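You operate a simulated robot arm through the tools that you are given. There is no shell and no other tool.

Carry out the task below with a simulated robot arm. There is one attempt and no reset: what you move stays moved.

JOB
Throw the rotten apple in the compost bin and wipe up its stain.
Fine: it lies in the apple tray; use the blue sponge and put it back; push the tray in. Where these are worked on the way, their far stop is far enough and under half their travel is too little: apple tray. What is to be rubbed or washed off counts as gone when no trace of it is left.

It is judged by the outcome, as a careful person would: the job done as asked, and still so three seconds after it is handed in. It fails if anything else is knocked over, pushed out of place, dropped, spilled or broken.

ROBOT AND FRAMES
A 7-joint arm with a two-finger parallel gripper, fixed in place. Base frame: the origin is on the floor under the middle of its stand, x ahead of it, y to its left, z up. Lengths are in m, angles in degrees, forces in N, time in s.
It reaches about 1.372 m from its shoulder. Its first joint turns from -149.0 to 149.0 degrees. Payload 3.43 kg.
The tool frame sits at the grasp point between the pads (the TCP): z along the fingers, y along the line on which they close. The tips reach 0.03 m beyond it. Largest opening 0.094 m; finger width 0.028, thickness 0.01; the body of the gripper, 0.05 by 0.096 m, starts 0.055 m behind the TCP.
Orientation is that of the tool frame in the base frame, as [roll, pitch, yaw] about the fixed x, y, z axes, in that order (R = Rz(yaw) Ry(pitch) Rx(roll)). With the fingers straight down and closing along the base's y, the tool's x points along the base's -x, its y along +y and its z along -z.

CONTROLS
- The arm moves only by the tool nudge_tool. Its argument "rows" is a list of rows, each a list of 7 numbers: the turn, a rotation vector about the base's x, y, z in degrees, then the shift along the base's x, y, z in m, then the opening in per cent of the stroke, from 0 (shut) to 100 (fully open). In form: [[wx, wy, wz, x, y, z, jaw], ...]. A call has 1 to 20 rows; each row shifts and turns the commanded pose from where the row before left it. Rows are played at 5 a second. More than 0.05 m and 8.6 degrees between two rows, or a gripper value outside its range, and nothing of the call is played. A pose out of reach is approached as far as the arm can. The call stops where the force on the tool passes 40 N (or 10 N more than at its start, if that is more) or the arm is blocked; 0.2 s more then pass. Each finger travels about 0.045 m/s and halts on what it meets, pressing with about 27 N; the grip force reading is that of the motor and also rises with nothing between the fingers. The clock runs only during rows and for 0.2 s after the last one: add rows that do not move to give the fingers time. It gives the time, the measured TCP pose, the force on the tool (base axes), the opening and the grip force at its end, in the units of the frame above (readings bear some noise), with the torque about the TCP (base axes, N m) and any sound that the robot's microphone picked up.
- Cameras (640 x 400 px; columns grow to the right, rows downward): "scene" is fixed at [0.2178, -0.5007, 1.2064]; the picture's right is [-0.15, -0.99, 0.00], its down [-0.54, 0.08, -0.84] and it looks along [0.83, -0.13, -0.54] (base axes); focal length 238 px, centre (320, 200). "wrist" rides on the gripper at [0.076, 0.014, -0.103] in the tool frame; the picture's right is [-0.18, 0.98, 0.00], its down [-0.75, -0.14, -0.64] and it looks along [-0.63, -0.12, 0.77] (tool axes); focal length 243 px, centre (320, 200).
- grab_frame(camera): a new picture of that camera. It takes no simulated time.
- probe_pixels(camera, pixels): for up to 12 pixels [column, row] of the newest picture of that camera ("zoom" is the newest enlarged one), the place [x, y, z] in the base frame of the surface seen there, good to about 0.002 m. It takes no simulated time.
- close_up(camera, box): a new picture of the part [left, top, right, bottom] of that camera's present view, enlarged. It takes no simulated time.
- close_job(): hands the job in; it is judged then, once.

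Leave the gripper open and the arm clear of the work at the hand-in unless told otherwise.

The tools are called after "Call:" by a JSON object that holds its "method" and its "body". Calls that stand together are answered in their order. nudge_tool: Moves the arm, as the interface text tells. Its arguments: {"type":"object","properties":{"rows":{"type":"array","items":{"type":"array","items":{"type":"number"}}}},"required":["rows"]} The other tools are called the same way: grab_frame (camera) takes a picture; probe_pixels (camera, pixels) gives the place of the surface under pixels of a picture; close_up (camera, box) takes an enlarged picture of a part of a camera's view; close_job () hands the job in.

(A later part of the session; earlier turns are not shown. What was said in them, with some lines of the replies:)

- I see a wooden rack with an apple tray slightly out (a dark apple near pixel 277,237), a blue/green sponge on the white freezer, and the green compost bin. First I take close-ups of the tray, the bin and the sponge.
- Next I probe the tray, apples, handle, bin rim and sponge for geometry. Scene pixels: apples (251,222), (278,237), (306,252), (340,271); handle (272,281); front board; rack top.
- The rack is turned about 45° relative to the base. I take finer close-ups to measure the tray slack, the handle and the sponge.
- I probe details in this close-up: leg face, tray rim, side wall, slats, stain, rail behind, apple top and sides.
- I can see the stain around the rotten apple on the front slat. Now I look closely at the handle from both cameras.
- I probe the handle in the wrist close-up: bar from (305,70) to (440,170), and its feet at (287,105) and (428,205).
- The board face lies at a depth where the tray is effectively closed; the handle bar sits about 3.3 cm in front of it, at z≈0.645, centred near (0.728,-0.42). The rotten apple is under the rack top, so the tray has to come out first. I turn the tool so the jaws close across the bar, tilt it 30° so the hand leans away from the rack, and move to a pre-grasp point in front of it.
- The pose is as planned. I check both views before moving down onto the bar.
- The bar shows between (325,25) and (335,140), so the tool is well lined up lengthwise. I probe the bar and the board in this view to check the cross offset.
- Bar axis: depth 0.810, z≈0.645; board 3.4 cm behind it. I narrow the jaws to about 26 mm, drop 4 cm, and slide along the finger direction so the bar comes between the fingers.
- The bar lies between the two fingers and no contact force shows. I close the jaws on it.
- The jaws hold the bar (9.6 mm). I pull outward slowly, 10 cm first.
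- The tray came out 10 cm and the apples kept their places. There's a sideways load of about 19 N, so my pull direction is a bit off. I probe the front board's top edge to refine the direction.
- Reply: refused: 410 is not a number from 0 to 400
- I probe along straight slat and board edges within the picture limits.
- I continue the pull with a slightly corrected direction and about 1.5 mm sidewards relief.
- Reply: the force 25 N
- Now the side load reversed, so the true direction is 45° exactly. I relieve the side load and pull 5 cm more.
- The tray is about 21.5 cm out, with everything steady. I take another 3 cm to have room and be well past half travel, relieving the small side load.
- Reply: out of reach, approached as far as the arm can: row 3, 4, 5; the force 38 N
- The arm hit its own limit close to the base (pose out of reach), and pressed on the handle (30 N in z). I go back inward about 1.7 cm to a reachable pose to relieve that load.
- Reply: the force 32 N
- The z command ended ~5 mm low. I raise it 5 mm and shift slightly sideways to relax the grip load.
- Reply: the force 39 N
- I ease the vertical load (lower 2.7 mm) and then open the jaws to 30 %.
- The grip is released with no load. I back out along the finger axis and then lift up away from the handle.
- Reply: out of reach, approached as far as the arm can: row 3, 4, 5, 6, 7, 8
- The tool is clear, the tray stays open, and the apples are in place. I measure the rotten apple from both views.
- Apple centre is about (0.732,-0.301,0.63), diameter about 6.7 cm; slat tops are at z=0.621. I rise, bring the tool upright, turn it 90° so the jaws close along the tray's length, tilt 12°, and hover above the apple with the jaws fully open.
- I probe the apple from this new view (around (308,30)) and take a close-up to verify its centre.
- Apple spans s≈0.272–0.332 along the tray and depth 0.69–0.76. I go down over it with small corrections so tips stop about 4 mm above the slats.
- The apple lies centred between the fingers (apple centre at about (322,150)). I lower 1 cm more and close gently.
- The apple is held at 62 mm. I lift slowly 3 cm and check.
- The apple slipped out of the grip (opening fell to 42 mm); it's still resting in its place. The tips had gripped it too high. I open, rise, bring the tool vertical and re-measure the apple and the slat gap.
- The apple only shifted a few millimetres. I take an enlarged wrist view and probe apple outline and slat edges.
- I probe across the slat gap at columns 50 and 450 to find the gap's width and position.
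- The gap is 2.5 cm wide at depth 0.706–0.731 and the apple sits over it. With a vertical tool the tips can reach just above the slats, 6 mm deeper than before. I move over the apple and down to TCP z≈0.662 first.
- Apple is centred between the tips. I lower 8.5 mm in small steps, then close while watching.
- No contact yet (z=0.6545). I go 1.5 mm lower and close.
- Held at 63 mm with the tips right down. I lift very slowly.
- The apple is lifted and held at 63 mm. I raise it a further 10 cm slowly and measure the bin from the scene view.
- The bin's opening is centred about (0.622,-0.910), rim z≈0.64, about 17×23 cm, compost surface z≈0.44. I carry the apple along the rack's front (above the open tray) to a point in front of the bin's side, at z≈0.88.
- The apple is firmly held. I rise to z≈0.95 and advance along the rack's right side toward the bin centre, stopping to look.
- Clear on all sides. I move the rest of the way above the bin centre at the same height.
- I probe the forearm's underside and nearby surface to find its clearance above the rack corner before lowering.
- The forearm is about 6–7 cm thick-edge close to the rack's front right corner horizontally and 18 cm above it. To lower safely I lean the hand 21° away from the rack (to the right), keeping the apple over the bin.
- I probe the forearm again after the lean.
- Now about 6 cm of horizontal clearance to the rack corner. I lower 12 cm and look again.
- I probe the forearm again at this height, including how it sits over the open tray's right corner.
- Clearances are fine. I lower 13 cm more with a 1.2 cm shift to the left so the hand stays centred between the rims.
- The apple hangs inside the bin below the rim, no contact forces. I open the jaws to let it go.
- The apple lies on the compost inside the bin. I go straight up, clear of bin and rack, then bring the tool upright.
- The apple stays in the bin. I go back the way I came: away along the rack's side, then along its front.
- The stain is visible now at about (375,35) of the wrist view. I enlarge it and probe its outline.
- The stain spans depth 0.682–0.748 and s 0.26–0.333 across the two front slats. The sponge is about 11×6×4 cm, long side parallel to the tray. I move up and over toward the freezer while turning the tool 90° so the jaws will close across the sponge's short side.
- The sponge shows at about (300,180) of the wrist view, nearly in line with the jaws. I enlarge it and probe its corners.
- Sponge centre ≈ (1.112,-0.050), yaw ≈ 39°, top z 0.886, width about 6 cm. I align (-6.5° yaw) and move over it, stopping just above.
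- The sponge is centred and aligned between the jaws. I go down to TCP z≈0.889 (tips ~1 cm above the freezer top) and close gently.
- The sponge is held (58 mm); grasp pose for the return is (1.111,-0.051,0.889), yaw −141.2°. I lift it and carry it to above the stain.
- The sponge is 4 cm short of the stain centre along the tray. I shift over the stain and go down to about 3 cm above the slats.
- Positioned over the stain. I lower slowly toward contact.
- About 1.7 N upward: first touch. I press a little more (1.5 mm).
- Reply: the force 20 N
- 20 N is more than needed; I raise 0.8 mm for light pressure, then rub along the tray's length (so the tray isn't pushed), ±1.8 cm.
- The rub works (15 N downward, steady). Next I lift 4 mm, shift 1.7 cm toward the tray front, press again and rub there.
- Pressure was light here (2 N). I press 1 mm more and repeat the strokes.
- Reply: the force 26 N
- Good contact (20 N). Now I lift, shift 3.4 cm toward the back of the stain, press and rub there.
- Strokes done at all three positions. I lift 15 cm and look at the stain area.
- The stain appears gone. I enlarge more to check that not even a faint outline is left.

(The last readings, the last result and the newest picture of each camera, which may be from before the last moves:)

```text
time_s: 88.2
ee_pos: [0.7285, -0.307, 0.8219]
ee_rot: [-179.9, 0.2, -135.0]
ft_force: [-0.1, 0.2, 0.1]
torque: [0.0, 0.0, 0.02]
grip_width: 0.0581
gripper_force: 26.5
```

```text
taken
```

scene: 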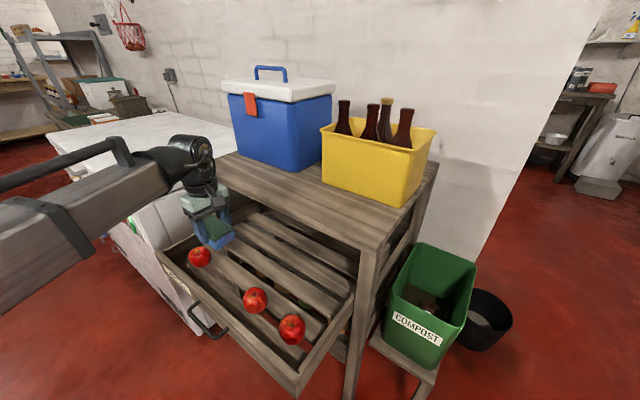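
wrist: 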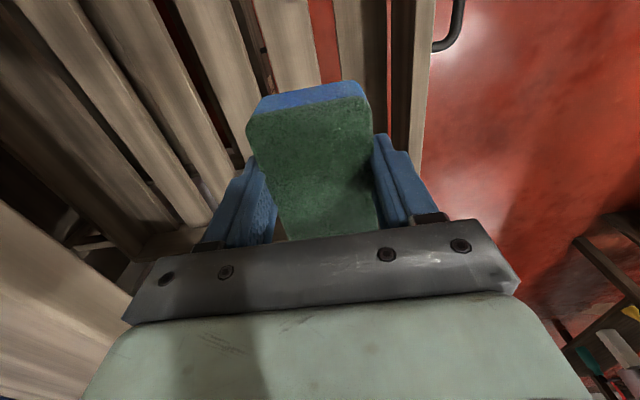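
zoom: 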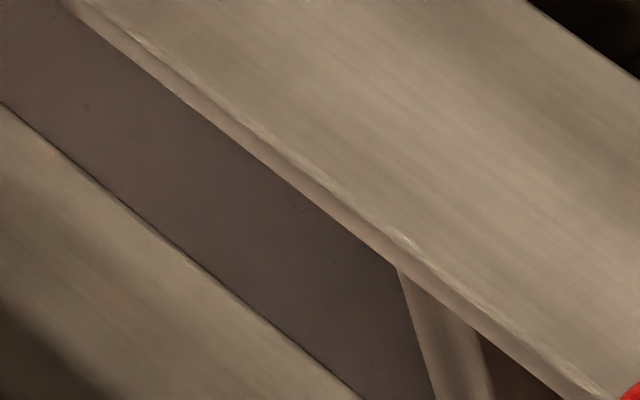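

No trace is visible. I carry the sponge back the same way to just above its original spot on the freezer.

Call:
{"method": "nudge_tool", "body": {"rows": [[0, 0, 0, 0, 0, 0.045, 52], [0, 0, 0, 0, 0, 0.045, 52], [0, 0, 0, 0, 0, 0.045, 52], [0, 0, 0, 0, 0, 0.045, 52], [0, 0, 0, 0.0319, 0.0213, 0, 52], [0, 0, 0, 0.0319, 0.0213, 0, 52], [0, 0, 0, 0.0319, 0.0213, 0, 52], [0, 0, 0, 0.0319, 0.0213, 0, 52], [0, 0, 0, 0.0319, 0.0213, 0, 52], [0, 0, -3.1, 0.0319, 0.0213, 0, 52], [0, 0, -3.1, 0.0319, 0.0213, 0, 52], [0, 0, 0, 0.0319, 0.0213, 0, 52], [0, 0, 0, 0.0319, 0.0213, 0, 52], [0, 0, 0, 0.0319, 0.0213, 0, 52], [0, 0, 0, 0.0319, 0.0213, 0, 52], [0, 0, 0, 0.0316, 0.0217, 0, 52], [0, 0, 0, 0, 0, -0.035, 52], [0, 0, 0, 0, 0, -0.035, 52], [0, 0, 0, 0, 0, 0, 52]]}}

Call:
{"method": "grab_frame", "body": {"camera": "wrist"}}

Call:
{"method": "close_up", "body": {"camera": "scene", "box": [80, 80, 240, 180]}}

```text
time_s: 92.2
ee_pos: [1.112, -0.0525, 0.9303]
ee_rot: [-179.9, 0.2, -141.2]
ft_force: [-0.6, 0.0, 0.0]
torque: [0.0, -0.01, 0.04]
grip_width: 0.0583
gripper_force: 27.5
```

```text
taken
```

wrist: 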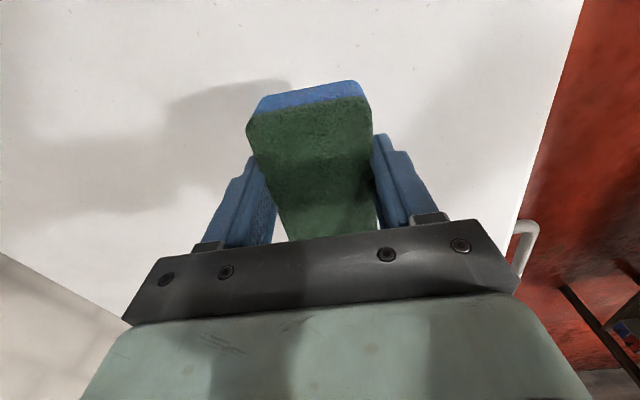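

```text
4.00 times, centred on (160, 130) of scene
```

zoom: 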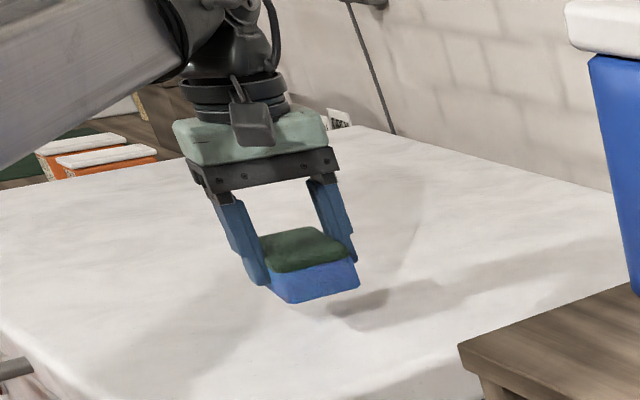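

Over the original spot with the same yaw (−141.2°). I lower the sponge until it touches.

Call:
{"method": "nudge_tool", "body": {"rows": [[0, 0, 0, -0.0006, 0.0012, -0.015, 52], [0, 0, 0, 0, 0, -0.015, 52], [0, 0, 0, 0, 0, -0.007, 52], [0, 0, 0, 0, 0, -0.004, 52], [0, 0, 0, 0, 0, -0.0015, 52], [0, 0, 0, 0, 0, 0, 52]]}}

```text
time_s: 93.6
ee_pos: [1.1093, -0.0498, 0.8887]
ee_rot: [-179.9, 0.1, -141.3]
ft_force: [-0.1, -1.1, 7.4]
torque: [-0.06, 0.05, -0.03]
grip_width: 0.0579
gripper_force: 26.7
```

Touch at 7 N: the sponge rests on the freezer. I open the jaws and rise.

Call:
{"method": "nudge_tool", "body": {"rows": [[0, 0, 0, 0, 0, 0.0004, 56], [0, 0, 0, 0, 0, 0, 62], [0, 0, 0, 0, 0, 0, 70], [0, 0, 0, 0, 0, 0, 80], [0, 0, 0, 0, 0, 0, 90], [0, 0, 0, 0, 0, 0, 90], [0, 0, 0, 0, 0, 0.01, 90], [0, 0, 0, 0, 0, 0.03, 90], [0, 0, 0, 0, 0, 0.04, 90], [0, 0, 0, 0, 0, 0.04, 90], [0, 0, 0, 0, 0, 0, 90]]}}

Call:
{"method": "grab_frame", "body": {"camera": "wrist"}}

Call:
{"method": "close_up", "body": {"camera": "scene", "box": [50, 110, 210, 210]}}

```text
time_s: 96.0
ee_pos: [1.1106, -0.05, 1.0097]
ee_rot: [-179.9, 0.1, -141.2]
ft_force: [0.3, -0.1, 1.2]
torque: [0.0, -0.01, -0.01]
grip_width: 0.0846
gripper_force: 0.0
```

```text
taken
```

wrist: 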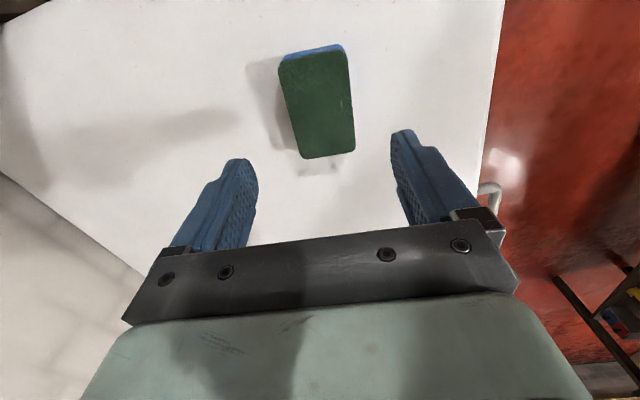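

```text
4.00 times, centred on (130, 160) of scene
```

zoom: 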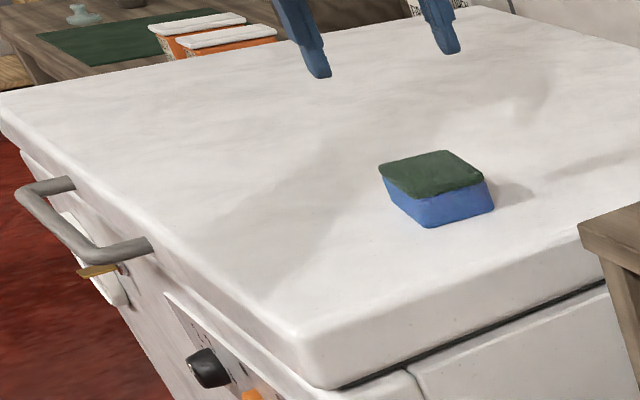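

The sponge is back at its place. I notice a faint mark near (318,167) in the wrist view, below the sponge; I enlarge it.

Call:
{"method": "close_up", "body": {"camera": "wrist", "box": [256, 30, 384, 190]}}

Call:
{"method": "close_up", "body": {"camera": "scene", "box": [130, 135, 194, 175]}}

```text
2.50 times, centred on (320, 110) of wrist
```

zoom: 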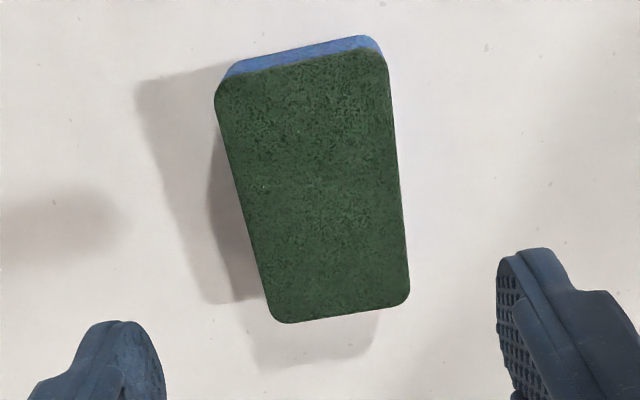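

```text
10.00 times, centred on (162, 155) of scene
```

zoom: 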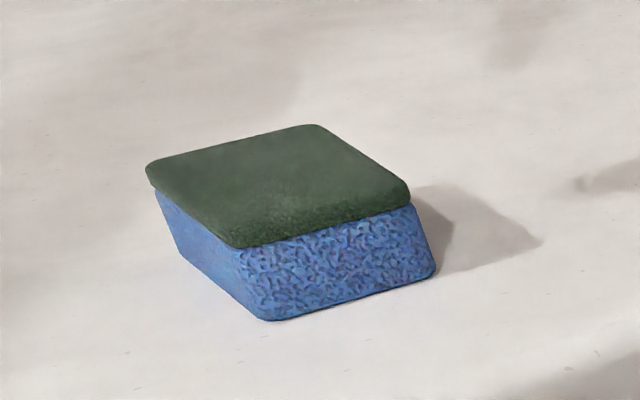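

Only shadows; the sponge is fine. Next: push the tray in. I travel back over the tray with the jaws narrowing, for a look at the handle and a last check of the slats.

Call:
{"method": "nudge_tool", "body": {"rows": [[0, 0, 0, -0.02, -0.008, 0.02, 90], [0, 0, 0, -0.035, -0.015, 0, 90], [0, 0, 0, -0.035, -0.015, 0, 90], [0, 0, 0, -0.035, -0.015, 0, 90], [0, 0, 3.1, -0.035, -0.015, 0, 80], [0, 0, 3.1, -0.035, -0.015, 0, 70], [0, 0, 0, -0.035, -0.015, 0, 60], [0, 0, 0, -0.035, -0.015, 0, 50], [0, 0, 0, -0.035, -0.015, 0, 40], [0, 0, 0, -0.035, -0.015, 0, 28], [0, 0, 0, -0.035, -0.015, 0, 28], [0, 0, 0, -0.035, -0.015, 0, 28], [0, 0, 0, -0.035, -0.015, 0, 28], [0, 0, 0, -0.035, -0.015, 0, 28], [0, 0, 0, 0, 0, 0, 28]]}}

Call:
{"method": "grab_frame", "body": {"camera": "wrist"}}

Call:
{"method": "grab_frame", "body": {"camera": "scene"}}

```text
time_s: 99.2
ee_pos: [0.6351, -0.254, 1.0298]
ee_rot: [179.9, 0.2, -135.1]
ft_force: [-0.1, -0.3, 0.9]
torque: [-0.01, 0.01, -0.01]
grip_width: 0.0261
gripper_force: 0.0
```

```text
taken
```

wrist: 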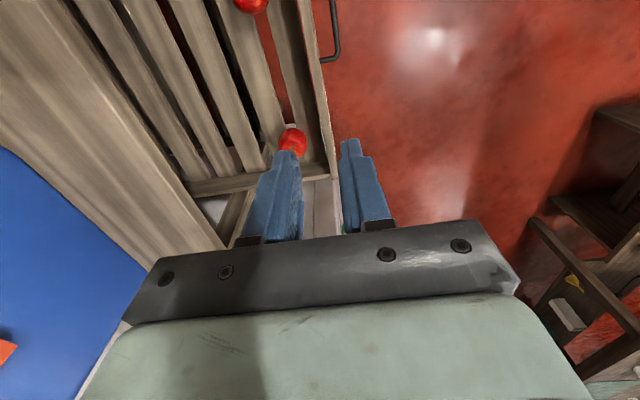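

```text
taken
```

scene: 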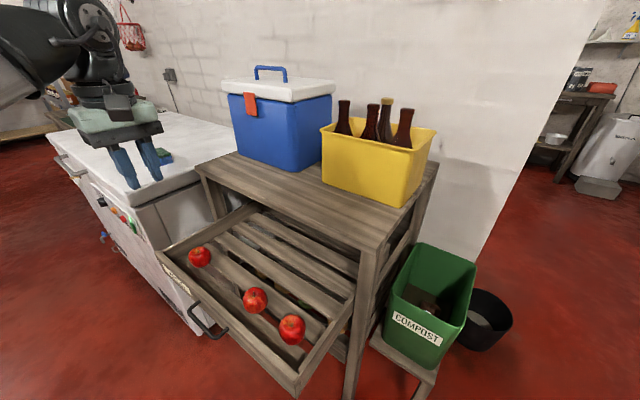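

The slats look clean from here too. I enlarge the stain spot once more in the wrist view, and probe the handle bar and board from the scene view.

Call:
{"method": "close_up", "body": {"camera": "wrist", "box": [220, 0, 348, 150]}}

Call:
{"method": "close_up", "body": {"camera": "scene", "box": [150, 260, 278, 340]}}

```text
2.67 times, centred on (284, 75) of wrist
```

zoom: 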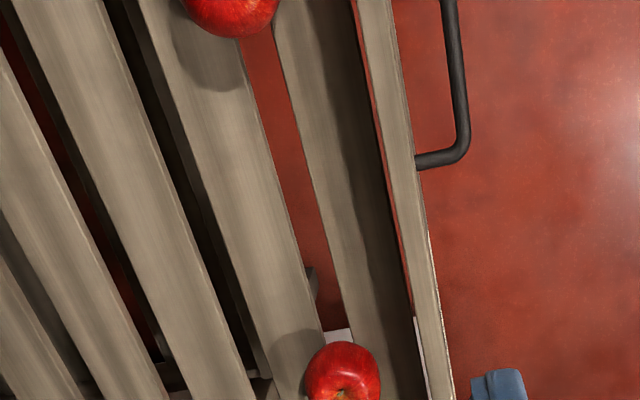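

```text
5.00 times, centred on (214, 300) of scene
```

zoom: 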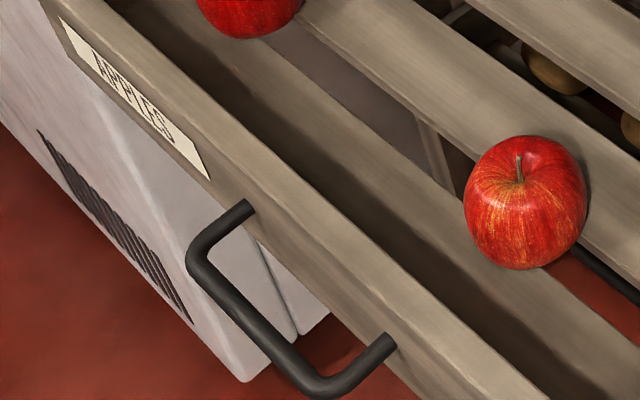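

Clean. I probe the bar along its length and the board face in this last enlarged picture.

Call:
{"method": "probe_pixels", "body": {"camera": "zoom", "pixels": [[200, 258], [215, 285], [235, 308], [255, 330], [275, 350], [295, 370], [310, 385], [245, 210], [390, 345], [290, 240], [350, 300], [240, 180]]}}

```text
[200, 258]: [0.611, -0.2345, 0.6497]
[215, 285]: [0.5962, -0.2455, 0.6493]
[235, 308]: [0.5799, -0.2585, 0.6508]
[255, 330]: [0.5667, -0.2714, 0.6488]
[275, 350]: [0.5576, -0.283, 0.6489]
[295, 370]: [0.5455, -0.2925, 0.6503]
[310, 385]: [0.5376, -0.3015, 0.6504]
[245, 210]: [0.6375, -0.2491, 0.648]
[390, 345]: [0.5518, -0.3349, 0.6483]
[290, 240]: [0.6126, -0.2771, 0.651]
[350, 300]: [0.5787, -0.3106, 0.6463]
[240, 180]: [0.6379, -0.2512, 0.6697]
```

The bar is at depth ≈0.595, centre (0.574,-0.268), z≈0.645; the board is 3.4 cm behind it. I bring the vertical tool above the bar to z≈0.72 with the jaws at 26 mm.

Call:
{"method": "nudge_tool", "body": {"rows": [[0, 0, 0, -0.0306, -0.0068, -0.03, 28], [0, 0, 0, -0.0306, -0.0068, -0.03, 28], [0, 0, 0, 0, 0, -0.04, 28], [0, 0, 0, 0, 0, -0.04, 28], [0, 0, 0, 0, 0, -0.04, 28], [0, 0, 0, 0, 0, -0.04, 28], [0, 0, 0, 0, 0, -0.04, 28], [0, 0, 0, 0, 0, -0.04, 28], [0, 0, 0, 0, 0, 0, 28]]}}

Call:
{"method": "grab_frame", "body": {"camera": "wrist"}}

Call:
{"method": "close_up", "body": {"camera": "scene", "box": [130, 220, 290, 340]}}

```text
time_s: 101.2
ee_pos: [0.5745, -0.2653, 0.7289]
ee_rot: [-179.9, 0.1, -135.0]
ft_force: [0.6, -0.3, -0.8]
torque: [0.01, 0.02, -0.05]
grip_width: 0.0263
gripper_force: 0.0
```

```text
taken
```

wrist: 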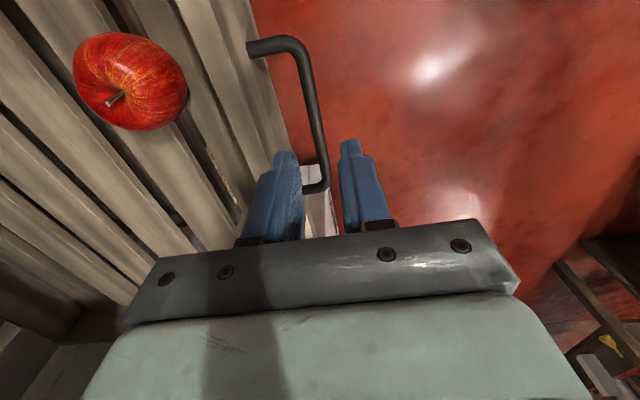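

```text
3.33 times, centred on (210, 280) of scene
```

zoom: 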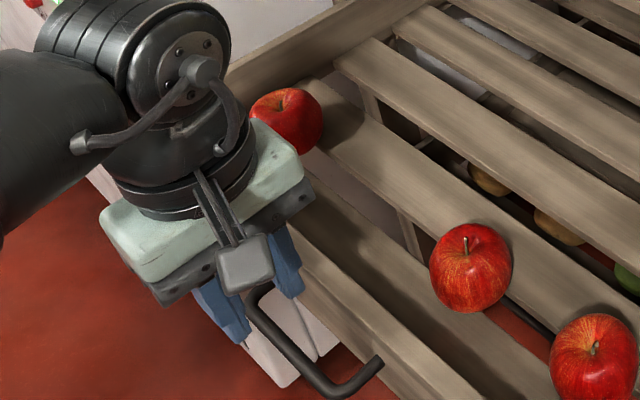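

The bar lines up midway between the fingers (col ≈318 at row 124). I lower 7.4 cm so the fingers straddle it.

Call:
{"method": "nudge_tool", "body": {"rows": [[0, 0, 0, 0, 0, -0.02, 28], [0, 0, 0, 0, 0, -0.02, 28], [0, 0, 0, 0, 0, -0.02, 28], [0, 0, 0, 0, 0, -0.014, 28], [0, 0, 0, 0, 0, 0, 28]]}}

Call:
{"method": "grab_frame", "body": {"camera": "wrist"}}

```text
time_s: 102.4
ee_pos: [0.574, -0.2669, 0.6544]
ee_rot: [-180.0, 0.2, -135.0]
ft_force: [0.4, -0.2, 0.1]
torque: [0.0, 0.01, 0.03]
grip_width: 0.0262
gripper_force: 0.2
```

```text
taken
```

wrist: 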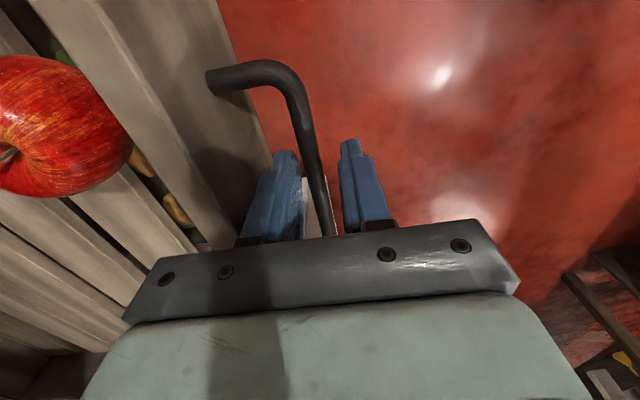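

Straddled. I narrow the jaws to ~15 mm and push the tray inward slowly by 10 cm.

Call:
{"method": "nudge_tool", "body": {"rows": [[0, 0, 0, 0, 0, 0, 16], [0, 0, 0, 0, 0, 0, 16], [0, 0, 0, 0.0025, -0.0025, 0, 16], [0, 0, 0, 0.0045, -0.0045, 0, 16], [0, 0, 0, 0.007, -0.007, 0, 16], [0, 0, 0, 0.007, -0.007, 0, 16], [0, 0, 0, 0.007, -0.007, 0, 16], [0, 0, 0, 0.007, -0.007, 0, 16], [0, 0, 0, 0.007, -0.007, 0, 16], [0, 0, 0, 0.007, -0.007, 0, 16], [0, 0, 0, 0.007, -0.007, 0, 16], [0, 0, 0, 0.007, -0.007, 0, 16], [0, 0, 0, 0.005, -0.005, 0, 16], [0, 0, 0, 0.0025, -0.0025, 0, 16], [0, 0, 0, 0, 0, 0, 16]]}}

Call:
{"method": "grab_frame", "body": {"camera": "scene"}}

```text
time_s: 105.6
ee_pos: [0.644, -0.339, 0.6535]
ee_rot: [-180.0, 0.3, -135.0]
ft_force: [-2.2, 1.0, -0.7]
torque: [-0.01, 0.02, 0.01]
grip_width: 0.0163
gripper_force: 0.6
```

```text
taken
```

scene: 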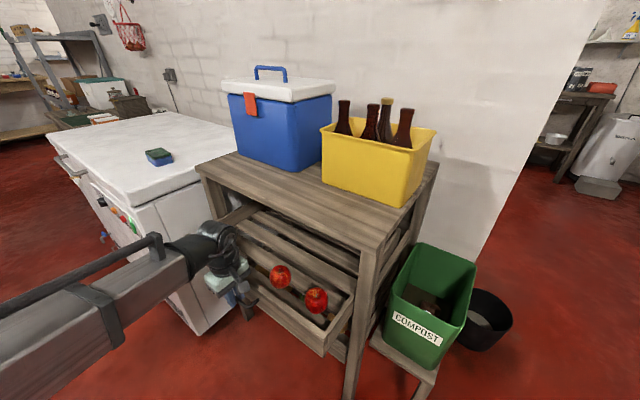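

The tray moved 10 cm, apples steady. Before going under the rack's edge I tilt the hand 30° outward around the bar, jaws slightly wider.

Call:
{"method": "nudge_tool", "body": {"rows": [[0, 0, 0, 0, 0, 0.001, 24], [-5.3, -5.3, 0, -0.0009, 0.0009, 0, 24], [-5.3, -5.3, 0, -0.0009, 0.0009, 0, 24], [-5.3, -5.3, 0, -0.0009, 0.0009, 0, 24], [-5.3, -5.3, 0, -0.0009, 0.0009, 0, 24], [0, 0, 0, 0, 0, 0, 17], [0, 0, 0, 0, 0, 0, 17]]}}

Call:
{"method": "grab_frame", "body": {"camera": "wrist"}}

Call:
{"method": "close_up", "body": {"camera": "scene", "box": [160, 200, 320, 320]}}

```text
time_s: 107.2
ee_pos: [0.641, -0.3334, 0.6544]
ee_rot: [-149.9, 0.2, -134.9]
ft_force: [-0.9, 1.5, -0.7]
torque: [-0.04, 0.04, 0.01]
grip_width: 0.0169
gripper_force: 0.8
```

```text
taken
```

wrist: 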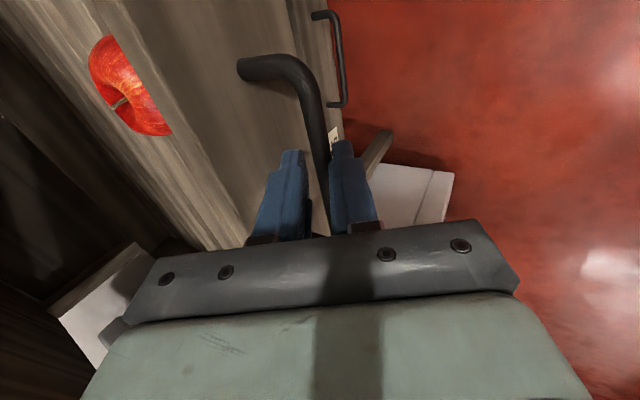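

```text
3.33 times, centred on (240, 260) of scene
```

zoom: 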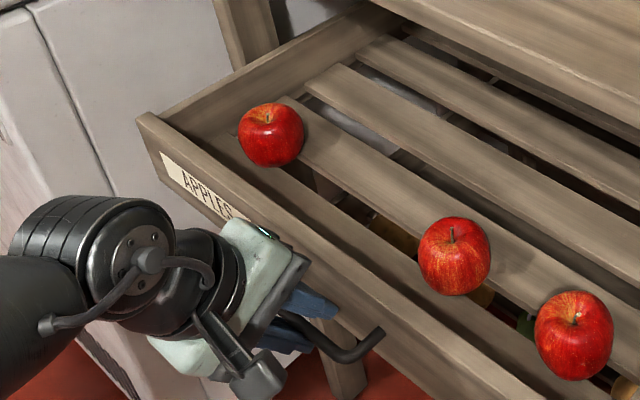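

Good. I push the tray further by 10 cm.

Call:
{"method": "nudge_tool", "body": {"rows": [[0, 0, 0, 0.0025, -0.0025, 0, 17], [0, 0, 0, 0.0045, -0.0045, 0, 17], [0, 0, 0, 0.007, -0.007, 0, 17], [0, 0, 0, 0.007, -0.007, 0, 17], [0, 0, 0, 0.007, -0.007, 0, 17], [0, 0, 0, 0.007, -0.007, 0, 17], [0, 0, 0, 0.007, -0.007, 0, 17], [0, 0, 0, 0.007, -0.007, 0, 17], [0, 0, 0, 0.007, -0.007, 0, 17], [0, 0, 0, 0.007, -0.007, 0, 17], [0, 0, 0, 0.005, -0.005, 0, 17], [0, 0, 0, 0.0025, -0.0025, 0, 17], [0, 0, 0, 0, 0, 0, 17]]}}

Call:
{"method": "grab_frame", "body": {"camera": "scene"}}

```text
time_s: 110.0
ee_pos: [0.7106, -0.405, 0.6556]
ee_rot: [-150.0, 0.1, -135.0]
ft_force: [-2.2, 1.4, -1.5]
torque: [-0.01, 0.0, 0.02]
grip_width: 0.0173
gripper_force: 0.6
```

```text
taken
```

scene: 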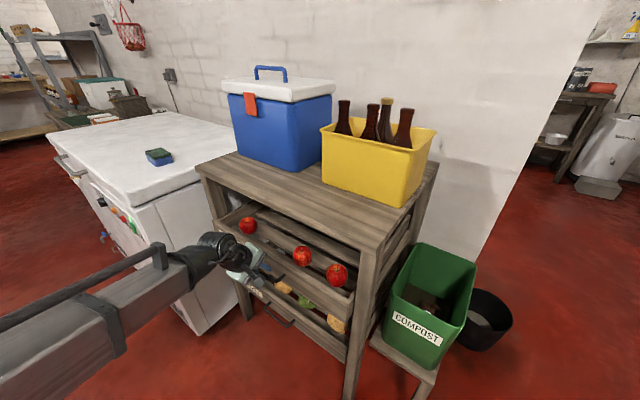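

About 1.5 cm is left to the original position. I push on in small steps, watching the force for the stop.

Call:
{"method": "nudge_tool", "body": {"rows": [[0, 0, 0, 0.0021, -0.0021, 0, 17], [0, 0, 0, 0.0021, -0.0021, 0, 17], [0, 0, 0, 0.0021, -0.0021, 0, 17], [0, 0, 0, 0.0021, -0.0021, 0, 17], [0, 0, 0, 0.0021, -0.0021, 0, 17], [0, 0, 0, 0, 0, 0, 17]]}}

```text
time_s: 111.4
ee_pos: [0.7207, -0.4147, 0.6549]
ee_rot: [-150.0, 0.1, -135.0]
ft_force: [-1.6, 1.0, -1.9]
torque: [0.02, 0.03, 0.07]
grip_width: 0.0178
gripper_force: 1.4
```

No stop yet. I continue in 2 mm steps.

Call:
{"method": "nudge_tool", "body": {"rows": [[0, 0, 0, 0.0014, -0.0014, 0, 17], [0, 0, 0, 0.0014, -0.0014, 0, 17], [0, 0, 0, 0.0014, -0.0014, 0, 17], [0, 0, 0, 0, 0, 0, 17]]}}

```text
time_s: 112.4
ee_pos: [0.7255, -0.4191, 0.6551]
ee_rot: [-150.0, 0.2, -135.0]
ft_force: [-3.0, 3.7, -0.8]
torque: [0.02, 0.07, 0.07]
grip_width: 0.0185
gripper_force: 2.7
```

Resistance begins (≈5 N) and the front finger is yielding slightly. I clamp the bar and push in a little more to find the stop.

Call:
{"method": "nudge_tool", "body": {"rows": [[0, 0, 0, 0, 0, 0, 10], [0, 0, 0, 0, 0, 0, 0], [0, 0, 0, 0, 0, 0, 0], [0, 0, 0, 0.0007, -0.0007, 0, 0], [0, 0, 0, 0.0007, -0.0007, 0, 0], [0, 0, 0, 0, 0, 0, 0]]}}

```text
time_s: 113.2
ee_pos: [0.7236, -0.4169, 0.6531]
ee_rot: [-150.6, 0.1, -134.9]
ft_force: [-1.1, 1.1, -0.8]
torque: [-0.31, 0.31, -0.12]
grip_width: 0.0099
gripper_force: 43.7
stopped in row 4: the force on the tool passed its limit at 42 N (the readings are from after the stop); the commanded pose is now the measured one
```

The push hit 42 N: the tray is at its stop (bar back at its original depth). I open the jaws to release.

Call:
{"method": "nudge_tool", "body": {"rows": [[0, 0, 0, 0, 0, 0, 10], [0, 0, 0, 0, 0, 0, 20], [0, 0, 0, 0, 0, 0, 28], [0, 0, 0, 0, 0, 0, 28]]}}

Call:
{"method": "close_up", "body": {"camera": "scene", "box": [190, 180, 390, 305]}}

Call:
{"method": "grab_frame", "body": {"camera": "wrist"}}

```text
time_s: 114.2
ee_pos: [0.7228, -0.4174, 0.6529]
ee_rot: [-150.7, 0.1, -135.0]
ft_force: [0.4, 0.1, -0.7]
torque: [0.02, -0.02, -0.01]
grip_width: 0.0265
gripper_force: 0.0
```

```text
3.20 times, centred on (290, 242) of scene
```

zoom: 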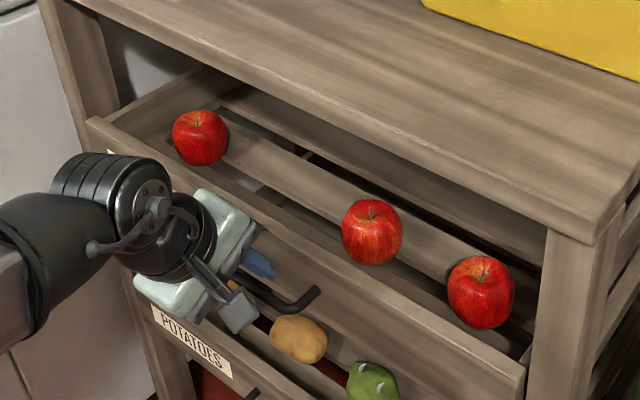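

```text
taken
```

wrist: 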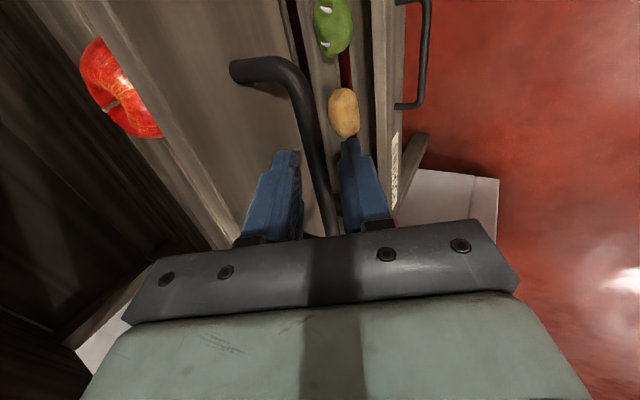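

The tray sits exactly as in the first picture. I back the fingers off the bar along their axis and rise clear.

Call:
{"method": "nudge_tool", "body": {"rows": [[0, 0, 0, -0.007, 0.0069, 0.0171, 28], [0, 0, 0, -0.007, 0.0069, 0.0171, 28], [0, 0, 0, -0.007, 0.0069, 0.0171, 28], [0, 0, 0, -0.007, 0.0069, 0.0171, 28], [0, 0, 0, -0.007, 0.0069, 0.0171, 28], [0, 0, 0, -0.007, 0.0069, 0.0171, 28], [0, 0, 0, 0, 0, 0.03, 40], [0, 0, 0, 0, 0, 0.04, 60], [0, 0, 0, 0, 0, 0.04, 80], [5.3, 5.3, 0, 0, 0, 0.04, 100], [5.3, 5.3, 0, 0, 0, 0.04, 100], [5.3, 5.3, 0, 0, 0, 0.04, 100], [5.3, 5.3, 0, 0, 0, 0.03, 100], [0, 0, 0, 0, 0, 0, 100]]}}

Call:
{"method": "grab_frame", "body": {"camera": "scene"}}

Call:
{"method": "grab_frame", "body": {"camera": "wrist"}}

```text
time_s: 117.2
ee_pos: [0.6798, -0.3745, 1.0162]
ee_rot: [179.2, 0.1, -135.2]
ft_force: [-0.5, 0.2, 0.4]
torque: [0.0, 0.0, -0.02]
grip_width: 0.0943
gripper_force: 0.1
```

```text
taken
```

scene: 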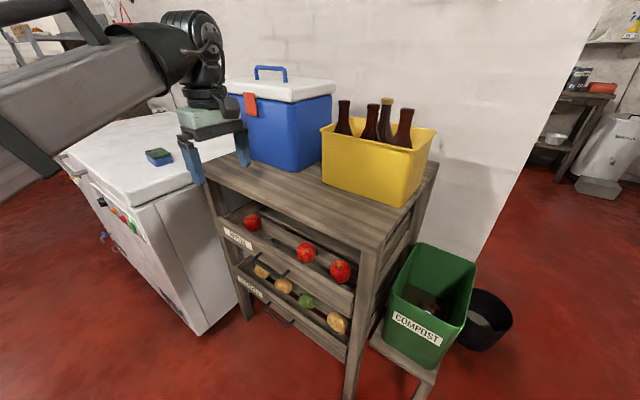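

```text
taken
```

wrist: 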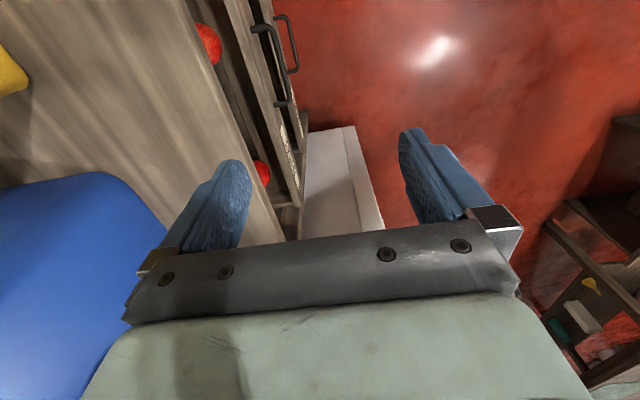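

All looks in place. Final checks: tray board position against the first measurement, apple in the bin, and the sponge.

Call:
{"method": "close_up", "body": {"camera": "scene", "box": [240, 240, 304, 280]}}

Call:
{"method": "probe_pixels", "body": {"camera": "zoom", "pixels": [[300, 200], [600, 300], [100, 60], [500, 250]]}}

Call:
{"method": "close_up", "body": {"camera": "scene", "box": [190, 180, 390, 305]}}

Call:
{"method": "close_up", "body": {"camera": "scene", "box": [350, 230, 526, 340]}}

```text
10.00 times, centred on (272, 260) of scene
```

zoom: 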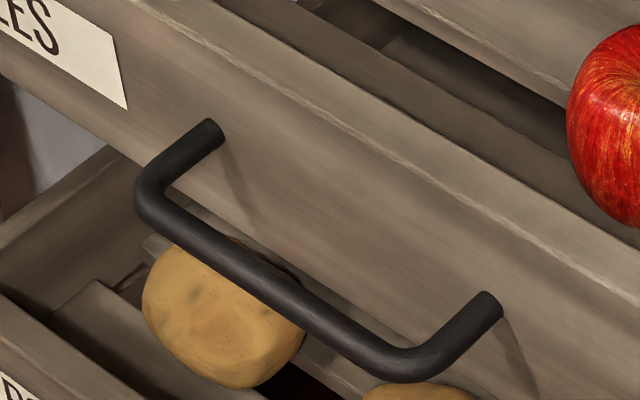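

```text
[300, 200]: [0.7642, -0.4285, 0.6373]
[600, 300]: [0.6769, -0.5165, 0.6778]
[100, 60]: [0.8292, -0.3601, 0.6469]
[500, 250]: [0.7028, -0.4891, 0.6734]
```

```text
3.20 times, centred on (290, 242) of scene
```

zoom: 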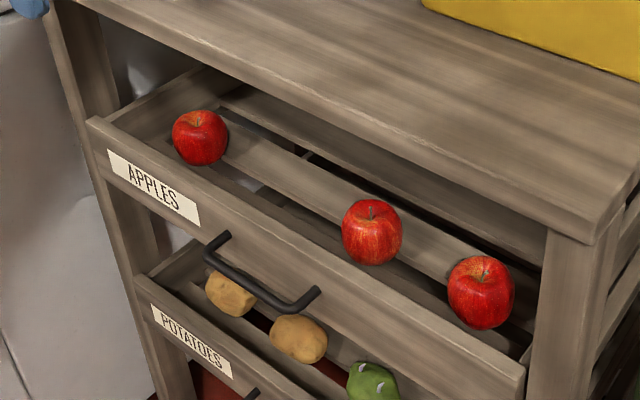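

```text
3.64 times, centred on (438, 285) of scene
```

zoom: 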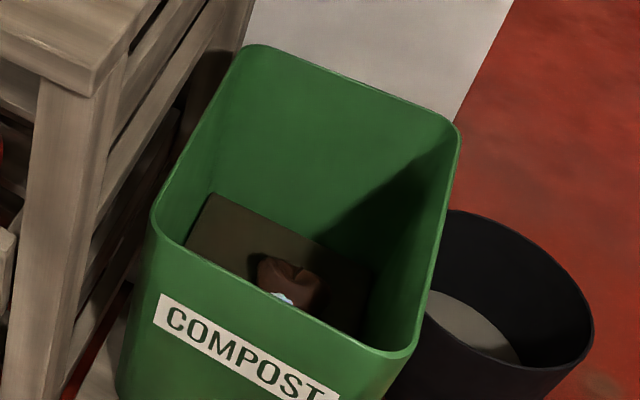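

The tray is back in its first position, the three good apples and the potatoes haven't moved, and the rotten apple is in the compost bin. The stain has left no trace, and the sponge is back on the freezer. The gripper is open and clear of the work, so I hand in.

Call:
{"method": "close_job", "body": {}}

```text
The job is handed in.
```

The job is done and handed in; I don't have the judge's result yet.

- **Apple:** The rotten apple is in the compost bin. My first grip slipped while it was still in the tray, and the second held. I let it go just below the rim, so it fell about 12 cm onto the compost.
- **Stain:** I rubbed it off both slats with the blue sponge. Enlarged pictures taken before closing the tray showed no trace.
- **Sponge:** It is back on the freezer, within a few millimetres of where it was and turned the same way.
- **Tray:** I pulled it out about 21 cm for the work, then pushed it in to its stop. The board and handle measure within a few millimetres of where they started.

In the last pictures nothing else had moved: the three good apples and the potatoes were in place and nothing was knocked over. The gripper is open and clear of the rack.
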